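You operate a simulated robot arm through the tools that you are given. There is no shell and no other tool. Be economical: measure what you need, move in short steps, check, and stop when the job is done.

Carry out the task below with a simulated robot arm. There is one attempt and no reset: what you move stays moved.

TASK
Put the white roller and the orange roller in the grey drip tray.
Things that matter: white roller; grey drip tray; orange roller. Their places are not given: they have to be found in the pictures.

It is judged by the outcome, as a careful person would: the job done as asked, and still so three seconds after it is handed in. It fails if anything else is knocked over, pushed out of place, dropped, spilled or broken.

THE ROBOT
A 7-joint arm with a two-finger parallel gripper, fixed in place. Base frame: the origin is at the foot of the arm, x ahead of it, y to its left, z up; the work surface is at about z = 0. Lengths are in cm, angles in degrees, forces in N, time in s.
With the tool pointing down near the work surface it reaches from about 24 to 62 cm from the base axis. Its first joint turns from -66.0 to 66.0 degrees. Payload 2.6 kg.
Tool frame: the origin (TCP) lies between the finger pads and is the grasp point; the fingertips stand 3 cm ahead of it; z points along the fingers, y is the line along which they close. The gripper opens to 9.4 cm. The fingers are 2.8 cm wide and 1 cm thick; the gripper's body (5 by 9.6 cm) begins 5.5 cm behind the TCP.
Orientation is told as [roll, pitch, yaw] about the base's x, y, z axes, in that order, counted from this pose: with the fingers straight down and closing along the base's y, the tool's x points along the base's -x, its y along +y and its z along -z.

THE INTERFACE
- The arm moves only by the tool step_arm. Its arguments are lists of equal length, an entry for each row: "jaw": the finger opening in m, from 0 to 0.094; "translation": the shift along the tool's x, y, z in m, a list of three; "delta_rot": the turn, a rotation vector about the tool's x, y, z in degrees, a list of three. In form: {"jaw": [jaw, ...], "translation": [[x, y, z], ...], "delta_rot": [[ax, ay, az], ...]}. A call has 1 to 10 rows; each row shifts and turns the commanded pose from where the row before left it, along the tool's axes as they then stand. A row lasts 0.2 s, in which the tool goes at most 5 cm and 8.6 degrees; a call with a longer step from one row to the next is refused whole, and so is a gripper value outside its range. A pose out of reach is approached as far as the arm can. The call stops where the force on the tool passes 40 N (or 10 N more than at its start, if that is more) or the arm is blocked; 0.2 s more then pass. The fingers move at their own pace (about 7.2 cm/s each) and stop on an object; they squeeze with about 35 N. The grip force told is the motor's: it shows also when the fingers shut on nothing. Time passes only in rows, and 0.2 s behind the last, so rows that do not move let the fingers close. It gives the time, the measured TCP pose, the force on the tool (base axes), the opening and the grip force at its end, in the units of the frame above (readings bear some noise).
- Cameras (640 x 400 px; columns grow to the right, rows downward): "scene" is fixed at [4.05, 43.79, 56.23]; the picture's right is [-0.72, -0.69, 0.00], its down [-0.41, 0.43, -0.80] and it looks along [0.56, -0.58, -0.60] (base axes); focal length 346 px, centre (320, 200). "wrist" rides on the gripper at [-3.7, 0, -5.8] in the tool frame; the picture's right is [0.00, -1.00, 0.00], its down [0.97, 0.00, -0.24] and it looks along [0.24, 0.00, 0.97] (tool axes); focal length 218 px, centre (320, 200).
- snapshot(camera): a new picture of that camera. No time passes.
- measure_at(camera, pixels): for up to 12 pixels [column, row] of the newest picture of that camera ("zoom" is the newest enlarged one), the place [x, y, z] in the base frame of the surface seen there, good to about 0.2 cm. No time passes.
- inspect(camera, box): a new picture of the part [left, top, right, bottom] of that camera's present view, enlarged. No time passes.
- sign_off(): hands the job in; it is judged then, once.

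Work in short steps. Measure before you move; look again where a grasp or a placing could have gone wrong, and mend it. You have 60 turns and 30 pictures in all, the two below and enlarged ones among them. Open the gripper and draw the arm clear of the work before you hand the job in, unless the task says otherwise; then end with one line.

The tools are called after "Call:" as a command line: name --argument value ..., lists and objects as JSON in quotes. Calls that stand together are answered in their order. step_arm: Moves the arm, as the interface text tells. Its arguments: {"type":"object","properties":{"jaw":{"type":"array","items":{"type":"number"}},"translation":{"type":"array","items":{"type":"array","items":{"type":"number"}}},"delta_rot":{"type":"array","items":{"type":"array","items":{"type":"number"}}}},"required":["jaw","translation","delta_rot"]} The other tools are called the same way: snapshot (camera) takes a picture; measure_at (camera, pixels) gives the place of the surface under pixels of a picture; inspect (camera, box) takes an enlarged picture of a part of a camera's view; sign_off () hands the job in.

At the start:

```text
time_s: 0.0
tool_pos: [36.74, 14.73, 25.38]
tcp_rot: [0.0, 0.1, 0.0]
contact_force: [-0.1, -0.1, -0.1]
finger_gap: 9.4
grasp_force: 0.0
```

scene: 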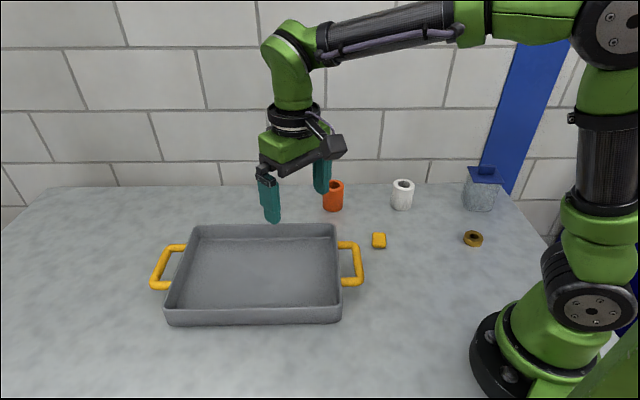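
wrist: 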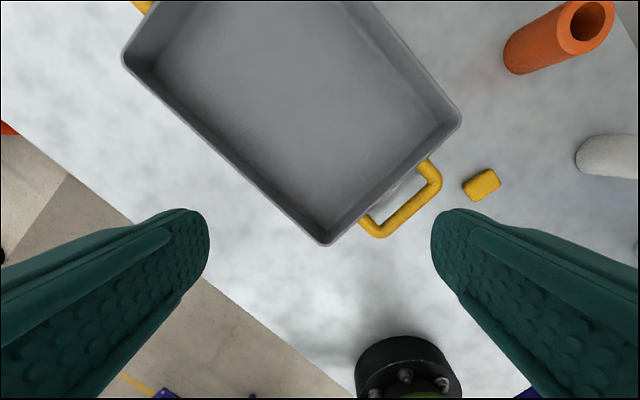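

The scene shows the orange roller near (333,196), the white one near (402,195), and the tray around (262,275). I'll enlarge the rollers and measure the key points.

Call:
inspect --camera "scene" --box '[300, 150, 460, 250]'

Call:
measure_at --camera "scene" --pixels '[[333, 200], [334, 209], [402, 198], [402, 207], [402, 182], [262, 275], [190, 228], [335, 226], [338, 318], [168, 320], [379, 238], [343, 262]]'

```text
4.00 times, centred on (380, 200) of scene
```

zoom: 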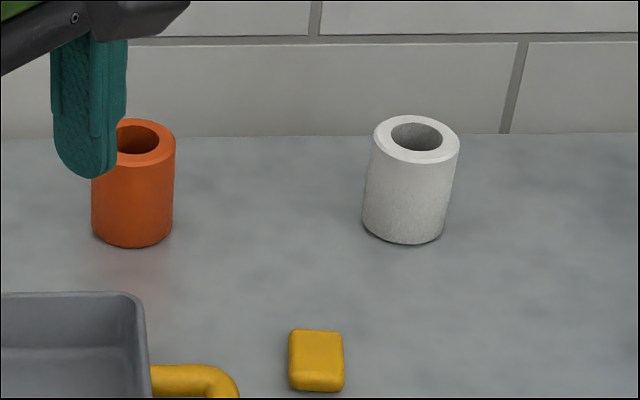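

```text
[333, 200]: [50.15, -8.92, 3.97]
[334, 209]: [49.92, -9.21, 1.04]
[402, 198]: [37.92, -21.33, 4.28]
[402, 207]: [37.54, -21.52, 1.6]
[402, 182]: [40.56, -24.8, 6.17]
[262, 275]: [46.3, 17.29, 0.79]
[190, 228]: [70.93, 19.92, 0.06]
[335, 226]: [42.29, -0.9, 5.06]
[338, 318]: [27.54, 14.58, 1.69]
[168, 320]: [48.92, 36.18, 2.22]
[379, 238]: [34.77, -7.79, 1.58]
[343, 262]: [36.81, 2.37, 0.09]
```

Both rollers stand upright, about 5 cm across. I'll measure their rims and the tray rim so I can work out centres and heights.

Call:
measure_at --camera "zoom" --pixels '[[380, 138], [455, 142], [415, 119], [413, 158], [170, 142], [140, 160], [150, 122], [414, 135]]'

Call:
measure_at --camera "scene" --pixels '[[192, 229], [334, 228], [338, 305], [170, 308], [210, 245], [325, 245], [320, 295], [195, 295], [262, 227], [262, 309]]'

```text
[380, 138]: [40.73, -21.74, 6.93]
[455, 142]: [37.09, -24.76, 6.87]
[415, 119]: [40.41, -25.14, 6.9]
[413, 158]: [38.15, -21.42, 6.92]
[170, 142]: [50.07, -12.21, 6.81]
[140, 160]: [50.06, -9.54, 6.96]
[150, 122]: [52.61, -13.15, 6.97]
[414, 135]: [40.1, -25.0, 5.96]
```

```text
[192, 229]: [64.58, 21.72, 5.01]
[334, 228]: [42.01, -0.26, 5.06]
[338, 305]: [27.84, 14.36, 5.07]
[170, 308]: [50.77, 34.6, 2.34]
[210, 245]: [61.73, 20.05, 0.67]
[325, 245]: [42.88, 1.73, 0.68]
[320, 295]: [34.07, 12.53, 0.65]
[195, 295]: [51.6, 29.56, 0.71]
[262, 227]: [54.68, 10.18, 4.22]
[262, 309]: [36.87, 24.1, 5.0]
```

White's axis is at about (39.1,-23.2) and orange's at (51.7,-11.2), both 6.9 tall. The tray floor is at z 0.7 and its rim at 5.1. I'll move above the white roller.

Call:
step_arm --jaw '[0.094, 0.094, 0.094, 0.094, 0.094, 0.094, 0.094, 0.094, 0.094, 0.094]' --translation '[[-0.0024, -0.0379, 0.007], [-0.0024, -0.0379, 0.007], [-0.0024, -0.0379, 0.007], [-0.0024, -0.0379, 0.007], [-0.0024, -0.0379, 0.007], [-0.0024, -0.0379, 0.007], [-0.0024, -0.0379, 0.007], [-0.0024, -0.0379, 0.007], [-0.0024, -0.0379, 0.007], [-0.0024, -0.0379, 0.007]]' --delta_rot '[[0, 0, 0], [0, 0, 0], [0, 0, 0], [0, 0, 0], [0, 0, 0], [0, 0, 0], [0, 0, 0], [0, 0, 0], [0, 0, 0], [0, 0, 0]]'

Call:
snapshot --camera "wrist"

```text
time_s: 2.2
tool_pos: [39.54, -23.33, 18.62]
tcp_rot: [0.0, -0.1, 0.0]
contact_force: [-0.5, -0.3, 0.3]
finger_gap: 9.4
grasp_force: 0.0
```

```text
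26 pictures are left
```

wrist: 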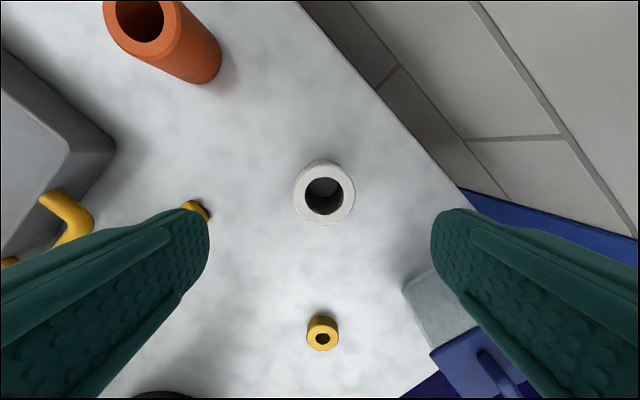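

The white roller is nearly centred at (324,195), but the wall and the blue-topped block are close on the right. I'll measure their clearances.

Call:
measure_at --camera "wrist" --pixels '[[298, 195], [351, 195], [324, 168], [324, 222], [440, 170], [480, 215], [420, 275], [450, 340], [380, 90], [412, 290], [580, 290]]'

```text
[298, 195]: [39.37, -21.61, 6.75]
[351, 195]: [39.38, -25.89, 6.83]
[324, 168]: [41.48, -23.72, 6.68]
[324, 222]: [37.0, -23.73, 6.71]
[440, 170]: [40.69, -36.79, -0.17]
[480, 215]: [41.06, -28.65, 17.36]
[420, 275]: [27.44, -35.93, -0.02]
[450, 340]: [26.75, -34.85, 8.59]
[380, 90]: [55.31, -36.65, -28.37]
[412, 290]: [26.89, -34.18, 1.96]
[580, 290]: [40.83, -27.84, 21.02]
```

Clearances are fine, and the roller's centre is (39.3,-23.7). I'll descend around it and close.

Call:
step_arm --jaw '[0.094, 0.094, 0.094, 0.094, 0.094, 0.094, 0.094]' --translation '[[0.0, -0.004, 0.01], [0, 0, 0.025], [0, 0, 0.025], [0, 0, 0.025], [0, 0, 0.025], [0, 0, 0.02], [0, 0, 0.01]]' --delta_rot '[[0, 0, 0], [0, 0, 0], [0, 0, 0], [0, 0, 0], [0, 0, 0], [0, 0, 0], [0, 0, 0]]'

Call:
step_arm --jaw '[0.06, 0.04, 0.03, 0.03, 0.03, 0.03]' --translation '[[0, 0, 0], [0, 0, 0], [0, 0, 0], [0, 0, 0], [0, 0, 0], [0, 0, 0]]' --delta_rot '[[0, 0, 0], [0, 0, 0], [0, 0, 0], [0, 0, 0], [0, 0, 0], [0, 0, 0]]'

```text
time_s: 3.8
tool_pos: [39.03, -23.42, 4.28]
tcp_rot: [-0.1, 0.0, 0.0]
contact_force: [-0.7, -0.4, 0.4]
finger_gap: 9.39
grasp_force: 0.0
```

```text
time_s: 5.2
tool_pos: [38.98, -23.43, 4.27]
tcp_rot: [0.1, 0.1, 0.0]
contact_force: [-0.1, 0.7, -0.6]
finger_gap: 5.69
grasp_force: 34.7
```

It's gripped: the gap is 5.69 and the force 34.7. I'll lift it.

Call:
step_arm --jaw '[0.03, 0.03, 0.03, 0.03, 0.03, 0.03]' --translation '[[0, 0, -0.01], [0, 0, -0.02], [0, 0, -0.03], [0, 0, -0.03], [0, 0, -0.03], [0, 0, -0.01]]' --delta_rot '[[0, 0, 0], [0, 0, 0], [0, 0, 0], [0, 0, 0], [0, 0, 0], [0, 0, 0]]'

Call:
snapshot --camera "scene"

```text
time_s: 6.6
tool_pos: [39.19, -23.52, 17.26]
tcp_rot: [-0.1, 0.0, 0.0]
contact_force: [-0.4, 0.1, -0.7]
finger_gap: 5.72
grasp_force: 34.8
```

```text
25 pictures are left
```

scene: 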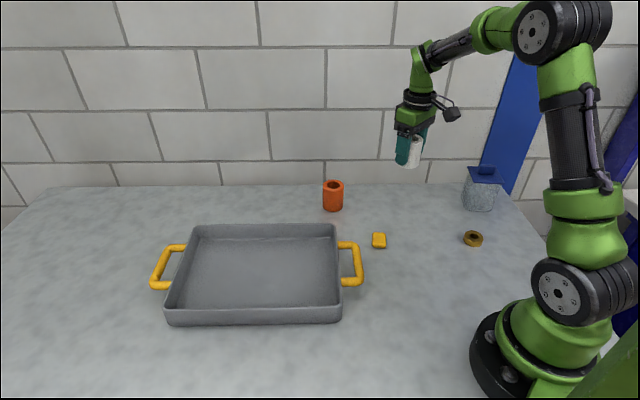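

White is held. I'll carry it over the tray to (41,12).

Call:
step_arm --jaw '[0.03, 0.03, 0.03, 0.03, 0.03, 0.03, 0.03, 0.03, 0.03, 0.03]' --translation '[[-0.002, 0.0394, 0], [-0.002, 0.0394, 0], [-0.002, 0.0394, 0], [-0.002, 0.0394, 0], [-0.002, 0.0394, 0], [-0.002, 0.0394, 0], [-0.002, 0.0394, 0], [-0.002, 0.0394, 0], [-0.002, 0.0394, 0], [0, 0, 0]]' --delta_rot '[[0, 0, 0], [0, 0, 0], [0, 0, 0], [0, 0, 0], [0, 0, 0], [0, 0, 0], [0, 0, 0], [0, 0, 0], [0, 0, 0], [0, 0, 0]]'

Call:
snapshot --camera "scene"

```text
time_s: 8.8
tool_pos: [40.75, 11.93, 17.55]
tcp_rot: [-0.1, 0.0, -0.1]
contact_force: [-0.3, -0.7, -1.4]
finger_gap: 5.7
grasp_force: 34.9
```

```text
24 pictures are left
```

scene: 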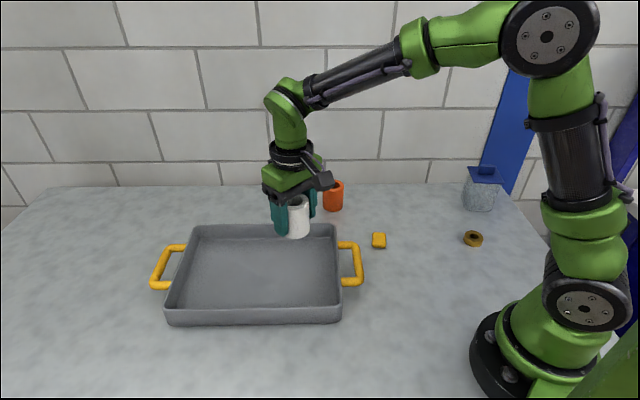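

White is above the tray. The target TCP height at contact is about 5.0, so I'll descend close to that.

Call:
step_arm --jaw '[0.03, 0.03, 0.03, 0.03, 0.03, 0.03, 0.03]' --translation '[[0, 0, 0.02], [0, 0, 0.025], [0, 0, 0.025], [0, 0, 0.025], [0, 0, 0.02], [0, 0, 0.005], [0, 0, 0]]' --delta_rot '[[0, 0, 0], [0, 0, 0], [0, 0, 0], [0, 0, 0], [0, 0, 0], [0, 0, 0], [0, 0, 0]]'

```text
time_s: 10.4
tool_pos: [40.61, 11.82, 5.47]
tcp_rot: [0.1, 0.0, 0.0]
contact_force: [0.3, 0.5, -0.7]
finger_gap: 5.7
grasp_force: 34.8
```

I'm about 0.45 cm above contact. I'll lower gently.

Call:
step_arm --jaw '[0.03, 0.03, 0.03, 0.03]' --translation '[[0, 0, 0.002], [0, 0, 0.0015], [0, 0, 0.001], [0, 0, 0]]' --delta_rot '[[0, 0, 0], [0, 0, 0], [0, 0, 0], [0, 0, 0]]'

Call:
snapshot --camera "scene"

```text
time_s: 11.4
tool_pos: [40.88, 11.84, 4.99]
tcp_rot: [0.0, 0.0, -0.1]
contact_force: [-0.1, 1.0, -1.1]
finger_gap: 5.73
grasp_force: 34.8
```

```text
23 pictures are left
```

scene: 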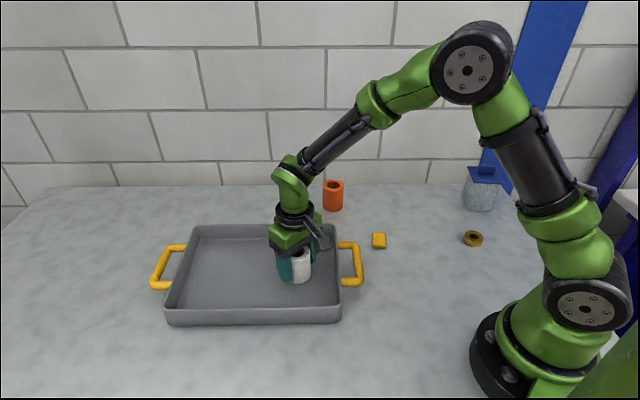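

I'm at contact height, give or take. I'll make one more small lowering until contact shows.

Call:
step_arm --jaw '[0.03, 0.03, 0.03]' --translation '[[0, 0, 0.001], [0, 0, 0.001], [0, 0, 0]]' --delta_rot '[[0, 0, 0], [0, 0, 0], [0, 0, 0]]'

```text
time_s: 12.2
tool_pos: [40.86, 11.91, 4.95]
tcp_rot: [0.0, -0.1, -0.1]
contact_force: [-12.4, -4.7, 30.1]
finger_gap: 5.69
grasp_force: 34.8
```

Contact shows (30 N up). I'll back off 0.1 cm, open gradually and rise.

Call:
step_arm --jaw '[0.03, 0.058, 0.062, 0.07, 0.08, 0.08]' --translation '[[0, 0, -0.0012], [0, 0, 0], [0, 0, 0], [0, 0, 0], [0, 0, 0], [0, 0, 0]]' --delta_rot '[[0, 0, 0], [0, 0, 0], [0, 0, 0], [0, 0, 0], [0, 0, 0], [0, 0, 0]]'

Call:
step_arm --jaw '[0.08, 0.08, 0.08, 0.08, 0.08, 0.08]' --translation '[[0, 0, -0.01], [0, 0, -0.02], [0, 0, -0.03], [0, 0, -0.03], [0, 0, -0.03], [0, 0, -0.01]]' --delta_rot '[[0, 0, 0], [0, 0, 0], [0, 0, 0], [0, 0, 0], [0, 0, 0], [0, 0, 0]]'

Call:
snapshot --camera "scene"

```text
time_s: 13.6
tool_pos: [40.91, 11.97, 4.73]
tcp_rot: [0.0, 0.0, 0.0]
contact_force: [0.1, 0.1, 0.0]
finger_gap: 7.98
grasp_force: 0.0
```

```text
time_s: 15.0
tool_pos: [40.89, 11.82, 17.73]
tcp_rot: [0.0, 0.0, 0.0]
contact_force: [0.3, 0.7, 0.0]
finger_gap: 7.99
grasp_force: 0.0
```

```text
22 pictures are left
```

scene: 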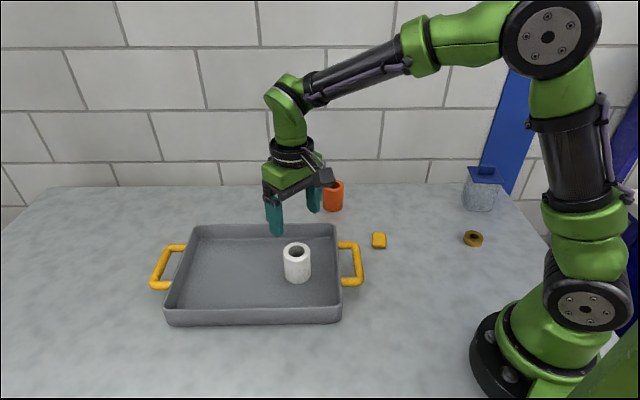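

White stands in the tray. I'll go above the orange roller at (51.7,-11.2).

Call:
step_arm --jaw '[0.094, 0.094, 0.094, 0.094, 0.094, 0.094, 0.094]' --translation '[[-0.018, -0.0385, 0], [-0.018, -0.0385, 0], [-0.018, -0.0385, 0], [-0.018, -0.0385, 0], [-0.018, -0.0385, 0], [-0.018, -0.0385, 0], [0, 0, 0]]' --delta_rot '[[0, 0, 0], [0, 0, 0], [0, 0, 0], [0, 0, 0], [0, 0, 0], [0, 0, 0], [0, 0, 0]]'

Call:
snapshot --camera "wrist"

```text
time_s: 16.6
tool_pos: [51.48, -11.34, 17.91]
tcp_rot: [0.0, 0.0, 0.1]
contact_force: [-0.3, -0.4, 0.0]
finger_gap: 9.41
grasp_force: 0.1
```

```text
21 pictures are left
```

wrist: 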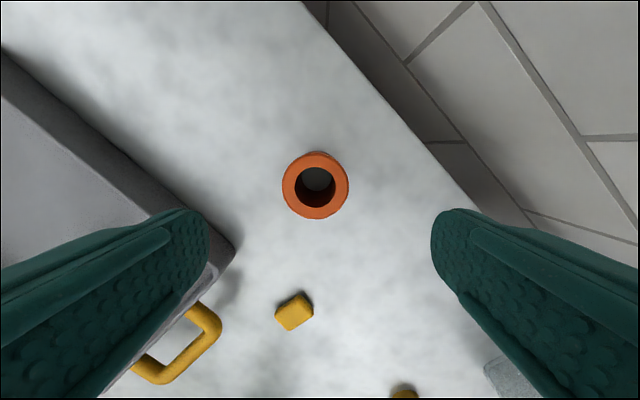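

Call:
measure_at --camera "wrist" --pixels '[[287, 186], [344, 186], [315, 157], [315, 214], [234, 255], [225, 225]]'

```text
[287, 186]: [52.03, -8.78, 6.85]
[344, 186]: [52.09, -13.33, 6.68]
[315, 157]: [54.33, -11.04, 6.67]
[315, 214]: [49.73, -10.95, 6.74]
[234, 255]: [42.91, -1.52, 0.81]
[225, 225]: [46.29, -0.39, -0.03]
```

The orange roller's centre is (52.0,-11.05), and the tray is well clear of the fingers. I'll correct by 0.5/0.3 cm, descend and grip.

Call:
step_arm --jaw '[0.094, 0.094, 0.094, 0.094, 0.094, 0.094, 0.094]' --translation '[[-0.005, 0.003, 0.006], [0, 0, 0.025], [0, 0, 0.025], [0, 0, 0.025], [0, 0, 0.025], [0, 0, 0.02], [0, 0, 0.01]]' --delta_rot '[[0, 0, 0], [0, 0, 0], [0, 0, 0], [0, 0, 0], [0, 0, 0], [0, 0, 0], [0, 0, 0]]'

Call:
step_arm --jaw '[0.06, 0.04, 0.03, 0.03, 0.03, 0.03]' --translation '[[0, 0, 0], [0, 0, 0], [0, 0, 0], [0, 0, 0], [0, 0, 0], [0, 0, 0]]' --delta_rot '[[0, 0, 0], [0, 0, 0], [0, 0, 0], [0, 0, 0], [0, 0, 0], [0, 0, 0]]'

```text
time_s: 18.2
tool_pos: [52.26, -11.12, 4.03]
tcp_rot: [0.0, -0.1, 0.1]
contact_force: [-0.7, -0.3, 0.4]
finger_gap: 9.38
grasp_force: 0.1
```

```text
time_s: 19.6
tool_pos: [52.22, -11.13, 4.17]
tcp_rot: [-0.1, 0.0, -0.1]
contact_force: [0.2, 0.5, -0.4]
finger_gap: 5.77
grasp_force: 34.5
```

It's gripped. I'll lift it and carry it to about (50,20.5).

Call:
step_arm --jaw '[0.03, 0.03, 0.03, 0.03, 0.03, 0.03]' --translation '[[0, 0, -0.01], [0, 0, -0.02], [0, 0, -0.03], [0, 0, -0.03], [0, 0, -0.03], [0, 0, -0.01]]' --delta_rot '[[0, 0, 0], [0, 0, 0], [0, 0, 0], [0, 0, 0], [0, 0, 0], [0, 0, 0]]'

Call:
step_arm --jaw '[0.03, 0.03, 0.03, 0.03, 0.03, 0.03, 0.03, 0.03, 0.03, 0.03]' --translation '[[0.0025, 0.0351, 0], [0.0025, 0.0351, 0], [0.0025, 0.0351, 0], [0.0025, 0.0351, 0], [0.0025, 0.0351, 0], [0.0025, 0.0351, 0], [0.0025, 0.0351, 0], [0.0025, 0.0351, 0], [0.0025, 0.0351, 0], [0, 0, 0]]' --delta_rot '[[0, 0, 0], [0, 0, 0], [0, 0, 0], [0, 0, 0], [0, 0, 0], [0, 0, 0], [0, 0, 0], [0, 0, 0], [0, 0, 0], [0, 0, 0]]'

Call:
snapshot --camera "scene"

```text
time_s: 21.0
tool_pos: [52.19, -10.75, 17.38]
tcp_rot: [-0.1, 0.0, 0.1]
contact_force: [-0.4, 0.5, -1.2]
finger_gap: 5.75
grasp_force: 34.8
```

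```text
time_s: 23.2
tool_pos: [49.98, 20.9, 17.26]
tcp_rot: [0.0, 0.0, 0.0]
contact_force: [0.1, -0.2, -1.4]
finger_gap: 5.72
grasp_force: 35.1
```

```text
20 pictures are left
```

scene: 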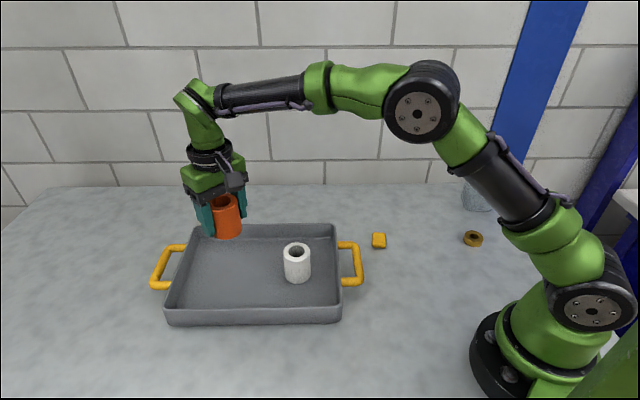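

Orange is over the tray, clear of white. I'll descend to about 0.3 cm above contact (contact TCP z is about 4.85).

Call:
step_arm --jaw '[0.03, 0.03, 0.03, 0.03, 0.03, 0.03, 0.03]' --translation '[[0, 0, 0.02], [0, 0, 0.025], [0, 0, 0.025], [0, 0, 0.025], [0, 0, 0.02], [0, 0, 0.005], [0, 0, 0]]' --delta_rot '[[0, 0, 0], [0, 0, 0], [0, 0, 0], [0, 0, 0], [0, 0, 0], [0, 0, 0], [0, 0, 0]]'

Call:
step_arm --jaw '[0.03, 0.03, 0.03]' --translation '[[0, 0, 0.001], [0, 0, 0.001], [0, 0, 0]]' --delta_rot '[[0, 0, 0], [0, 0, 0], [0, 0, 0]]'

```text
time_s: 24.8
tool_pos: [50.09, 20.58, 5.18]
tcp_rot: [0.0, 0.0, 0.0]
contact_force: [0.8, -0.6, -2.3]
finger_gap: 5.72
grasp_force: 35.1
```

```text
time_s: 25.6
tool_pos: [49.91, 20.77, 4.92]
tcp_rot: [0.0, 0.0, 0.0]
contact_force: [0.5, -0.4, -2.0]
finger_gap: 5.73
grasp_force: 34.8
```

There's no contact yet, so I'll take one more millimetre.

Call:
step_arm --jaw '[0.03, 0.03]' --translation '[[0, 0, 0.001], [0, 0, 0]]' --delta_rot '[[0, 0, 0], [0, 0, 0]]'

```text
time_s: 26.2
tool_pos: [50.1, 20.69, 4.81]
tcp_rot: [0.0, 0.0, 0.0]
contact_force: [-0.4, 0.5, -1.3]
finger_gap: 5.71
grasp_force: 35.3
```

Call:
step_arm --jaw '[0.03, 0.03]' --translation '[[0, 0, 0.001], [0, 0, 0]]' --delta_rot '[[0, 0, 0], [0, 0, 0]]'

```text
time_s: 26.8
tool_pos: [50.02, 20.6, 4.9]
tcp_rot: [0.0, 0.0, 0.0]
contact_force: [-1.1, 0.2, -0.8]
finger_gap: 5.71
grasp_force: 35.2
```

The force is still small and the position readings are noisy. I'll lower one more millimetre.

Call:
step_arm --jaw '[0.03, 0.03]' --translation '[[0, 0, 0.001], [0, 0, 0]]' --delta_rot '[[0, 0, 0], [0, 0, 0]]'

```text
time_s: 27.4
tool_pos: [50.11, 20.65, 4.83]
tcp_rot: [0.0, 0.0, 0.0]
contact_force: [-6.7, -2.7, 5.8]
finger_gap: 5.72
grasp_force: 34.7
```

Contact has begun (about 6 N). I'll open gradually, then rise straight up.

Call:
step_arm --jaw '[0.03, 0.058, 0.062, 0.07, 0.08, 0.08]' --translation '[[0, 0, -0.0003], [0, 0, 0], [0, 0, 0], [0, 0, 0], [0, 0, 0], [0, 0, 0]]' --delta_rot '[[0, 0, 0], [0, 0, 0], [0, 0, 0], [0, 0, 0], [0, 0, 0], [0, 0, 0]]'

Call:
step_arm --jaw '[0.08, 0.08, 0.08, 0.08, 0.08, 0.08, 0.08]' --translation '[[0, 0, -0.01], [0, 0, -0.02], [0, 0, -0.03], [0, 0, -0.03], [0, 0, -0.04], [0, 0, -0.04], [0, 0, -0.03]]' --delta_rot '[[0, 0, 0], [0, 0, 0], [0, 0, 0], [0, 0, 0], [0, 0, 0], [0, 0, 0], [0, 0, 0]]'

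Call:
snapshot --camera "scene"

```text
time_s: 28.8
tool_pos: [50.03, 20.67, 4.88]
tcp_rot: [0.0, 0.0, 0.1]
contact_force: [-0.1, -0.4, -0.3]
finger_gap: 7.97
grasp_force: 0.0
```

```text
time_s: 30.4
tool_pos: [49.84, 20.68, 24.71]
tcp_rot: [-0.1, 0.0, 0.0]
contact_force: [-0.2, 0.1, 0.0]
finger_gap: 7.99
grasp_force: 0.2
```

```text
19 pictures are left
```

scene: 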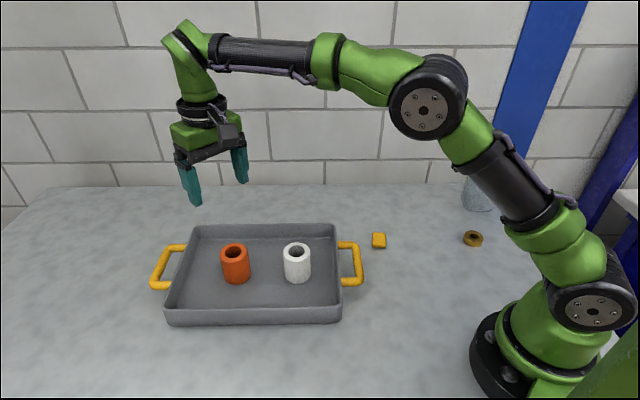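

Both rollers stand in the tray, orange at (235,263) and white at (297,263). The tray and the other things are where they were, and the arm is clear and open.

Call:
sign_off

```text
The job is handed in.
```

The white and orange rollers are both standing upright in the grey drip tray; nothing else was moved, and the arm is open and clear.
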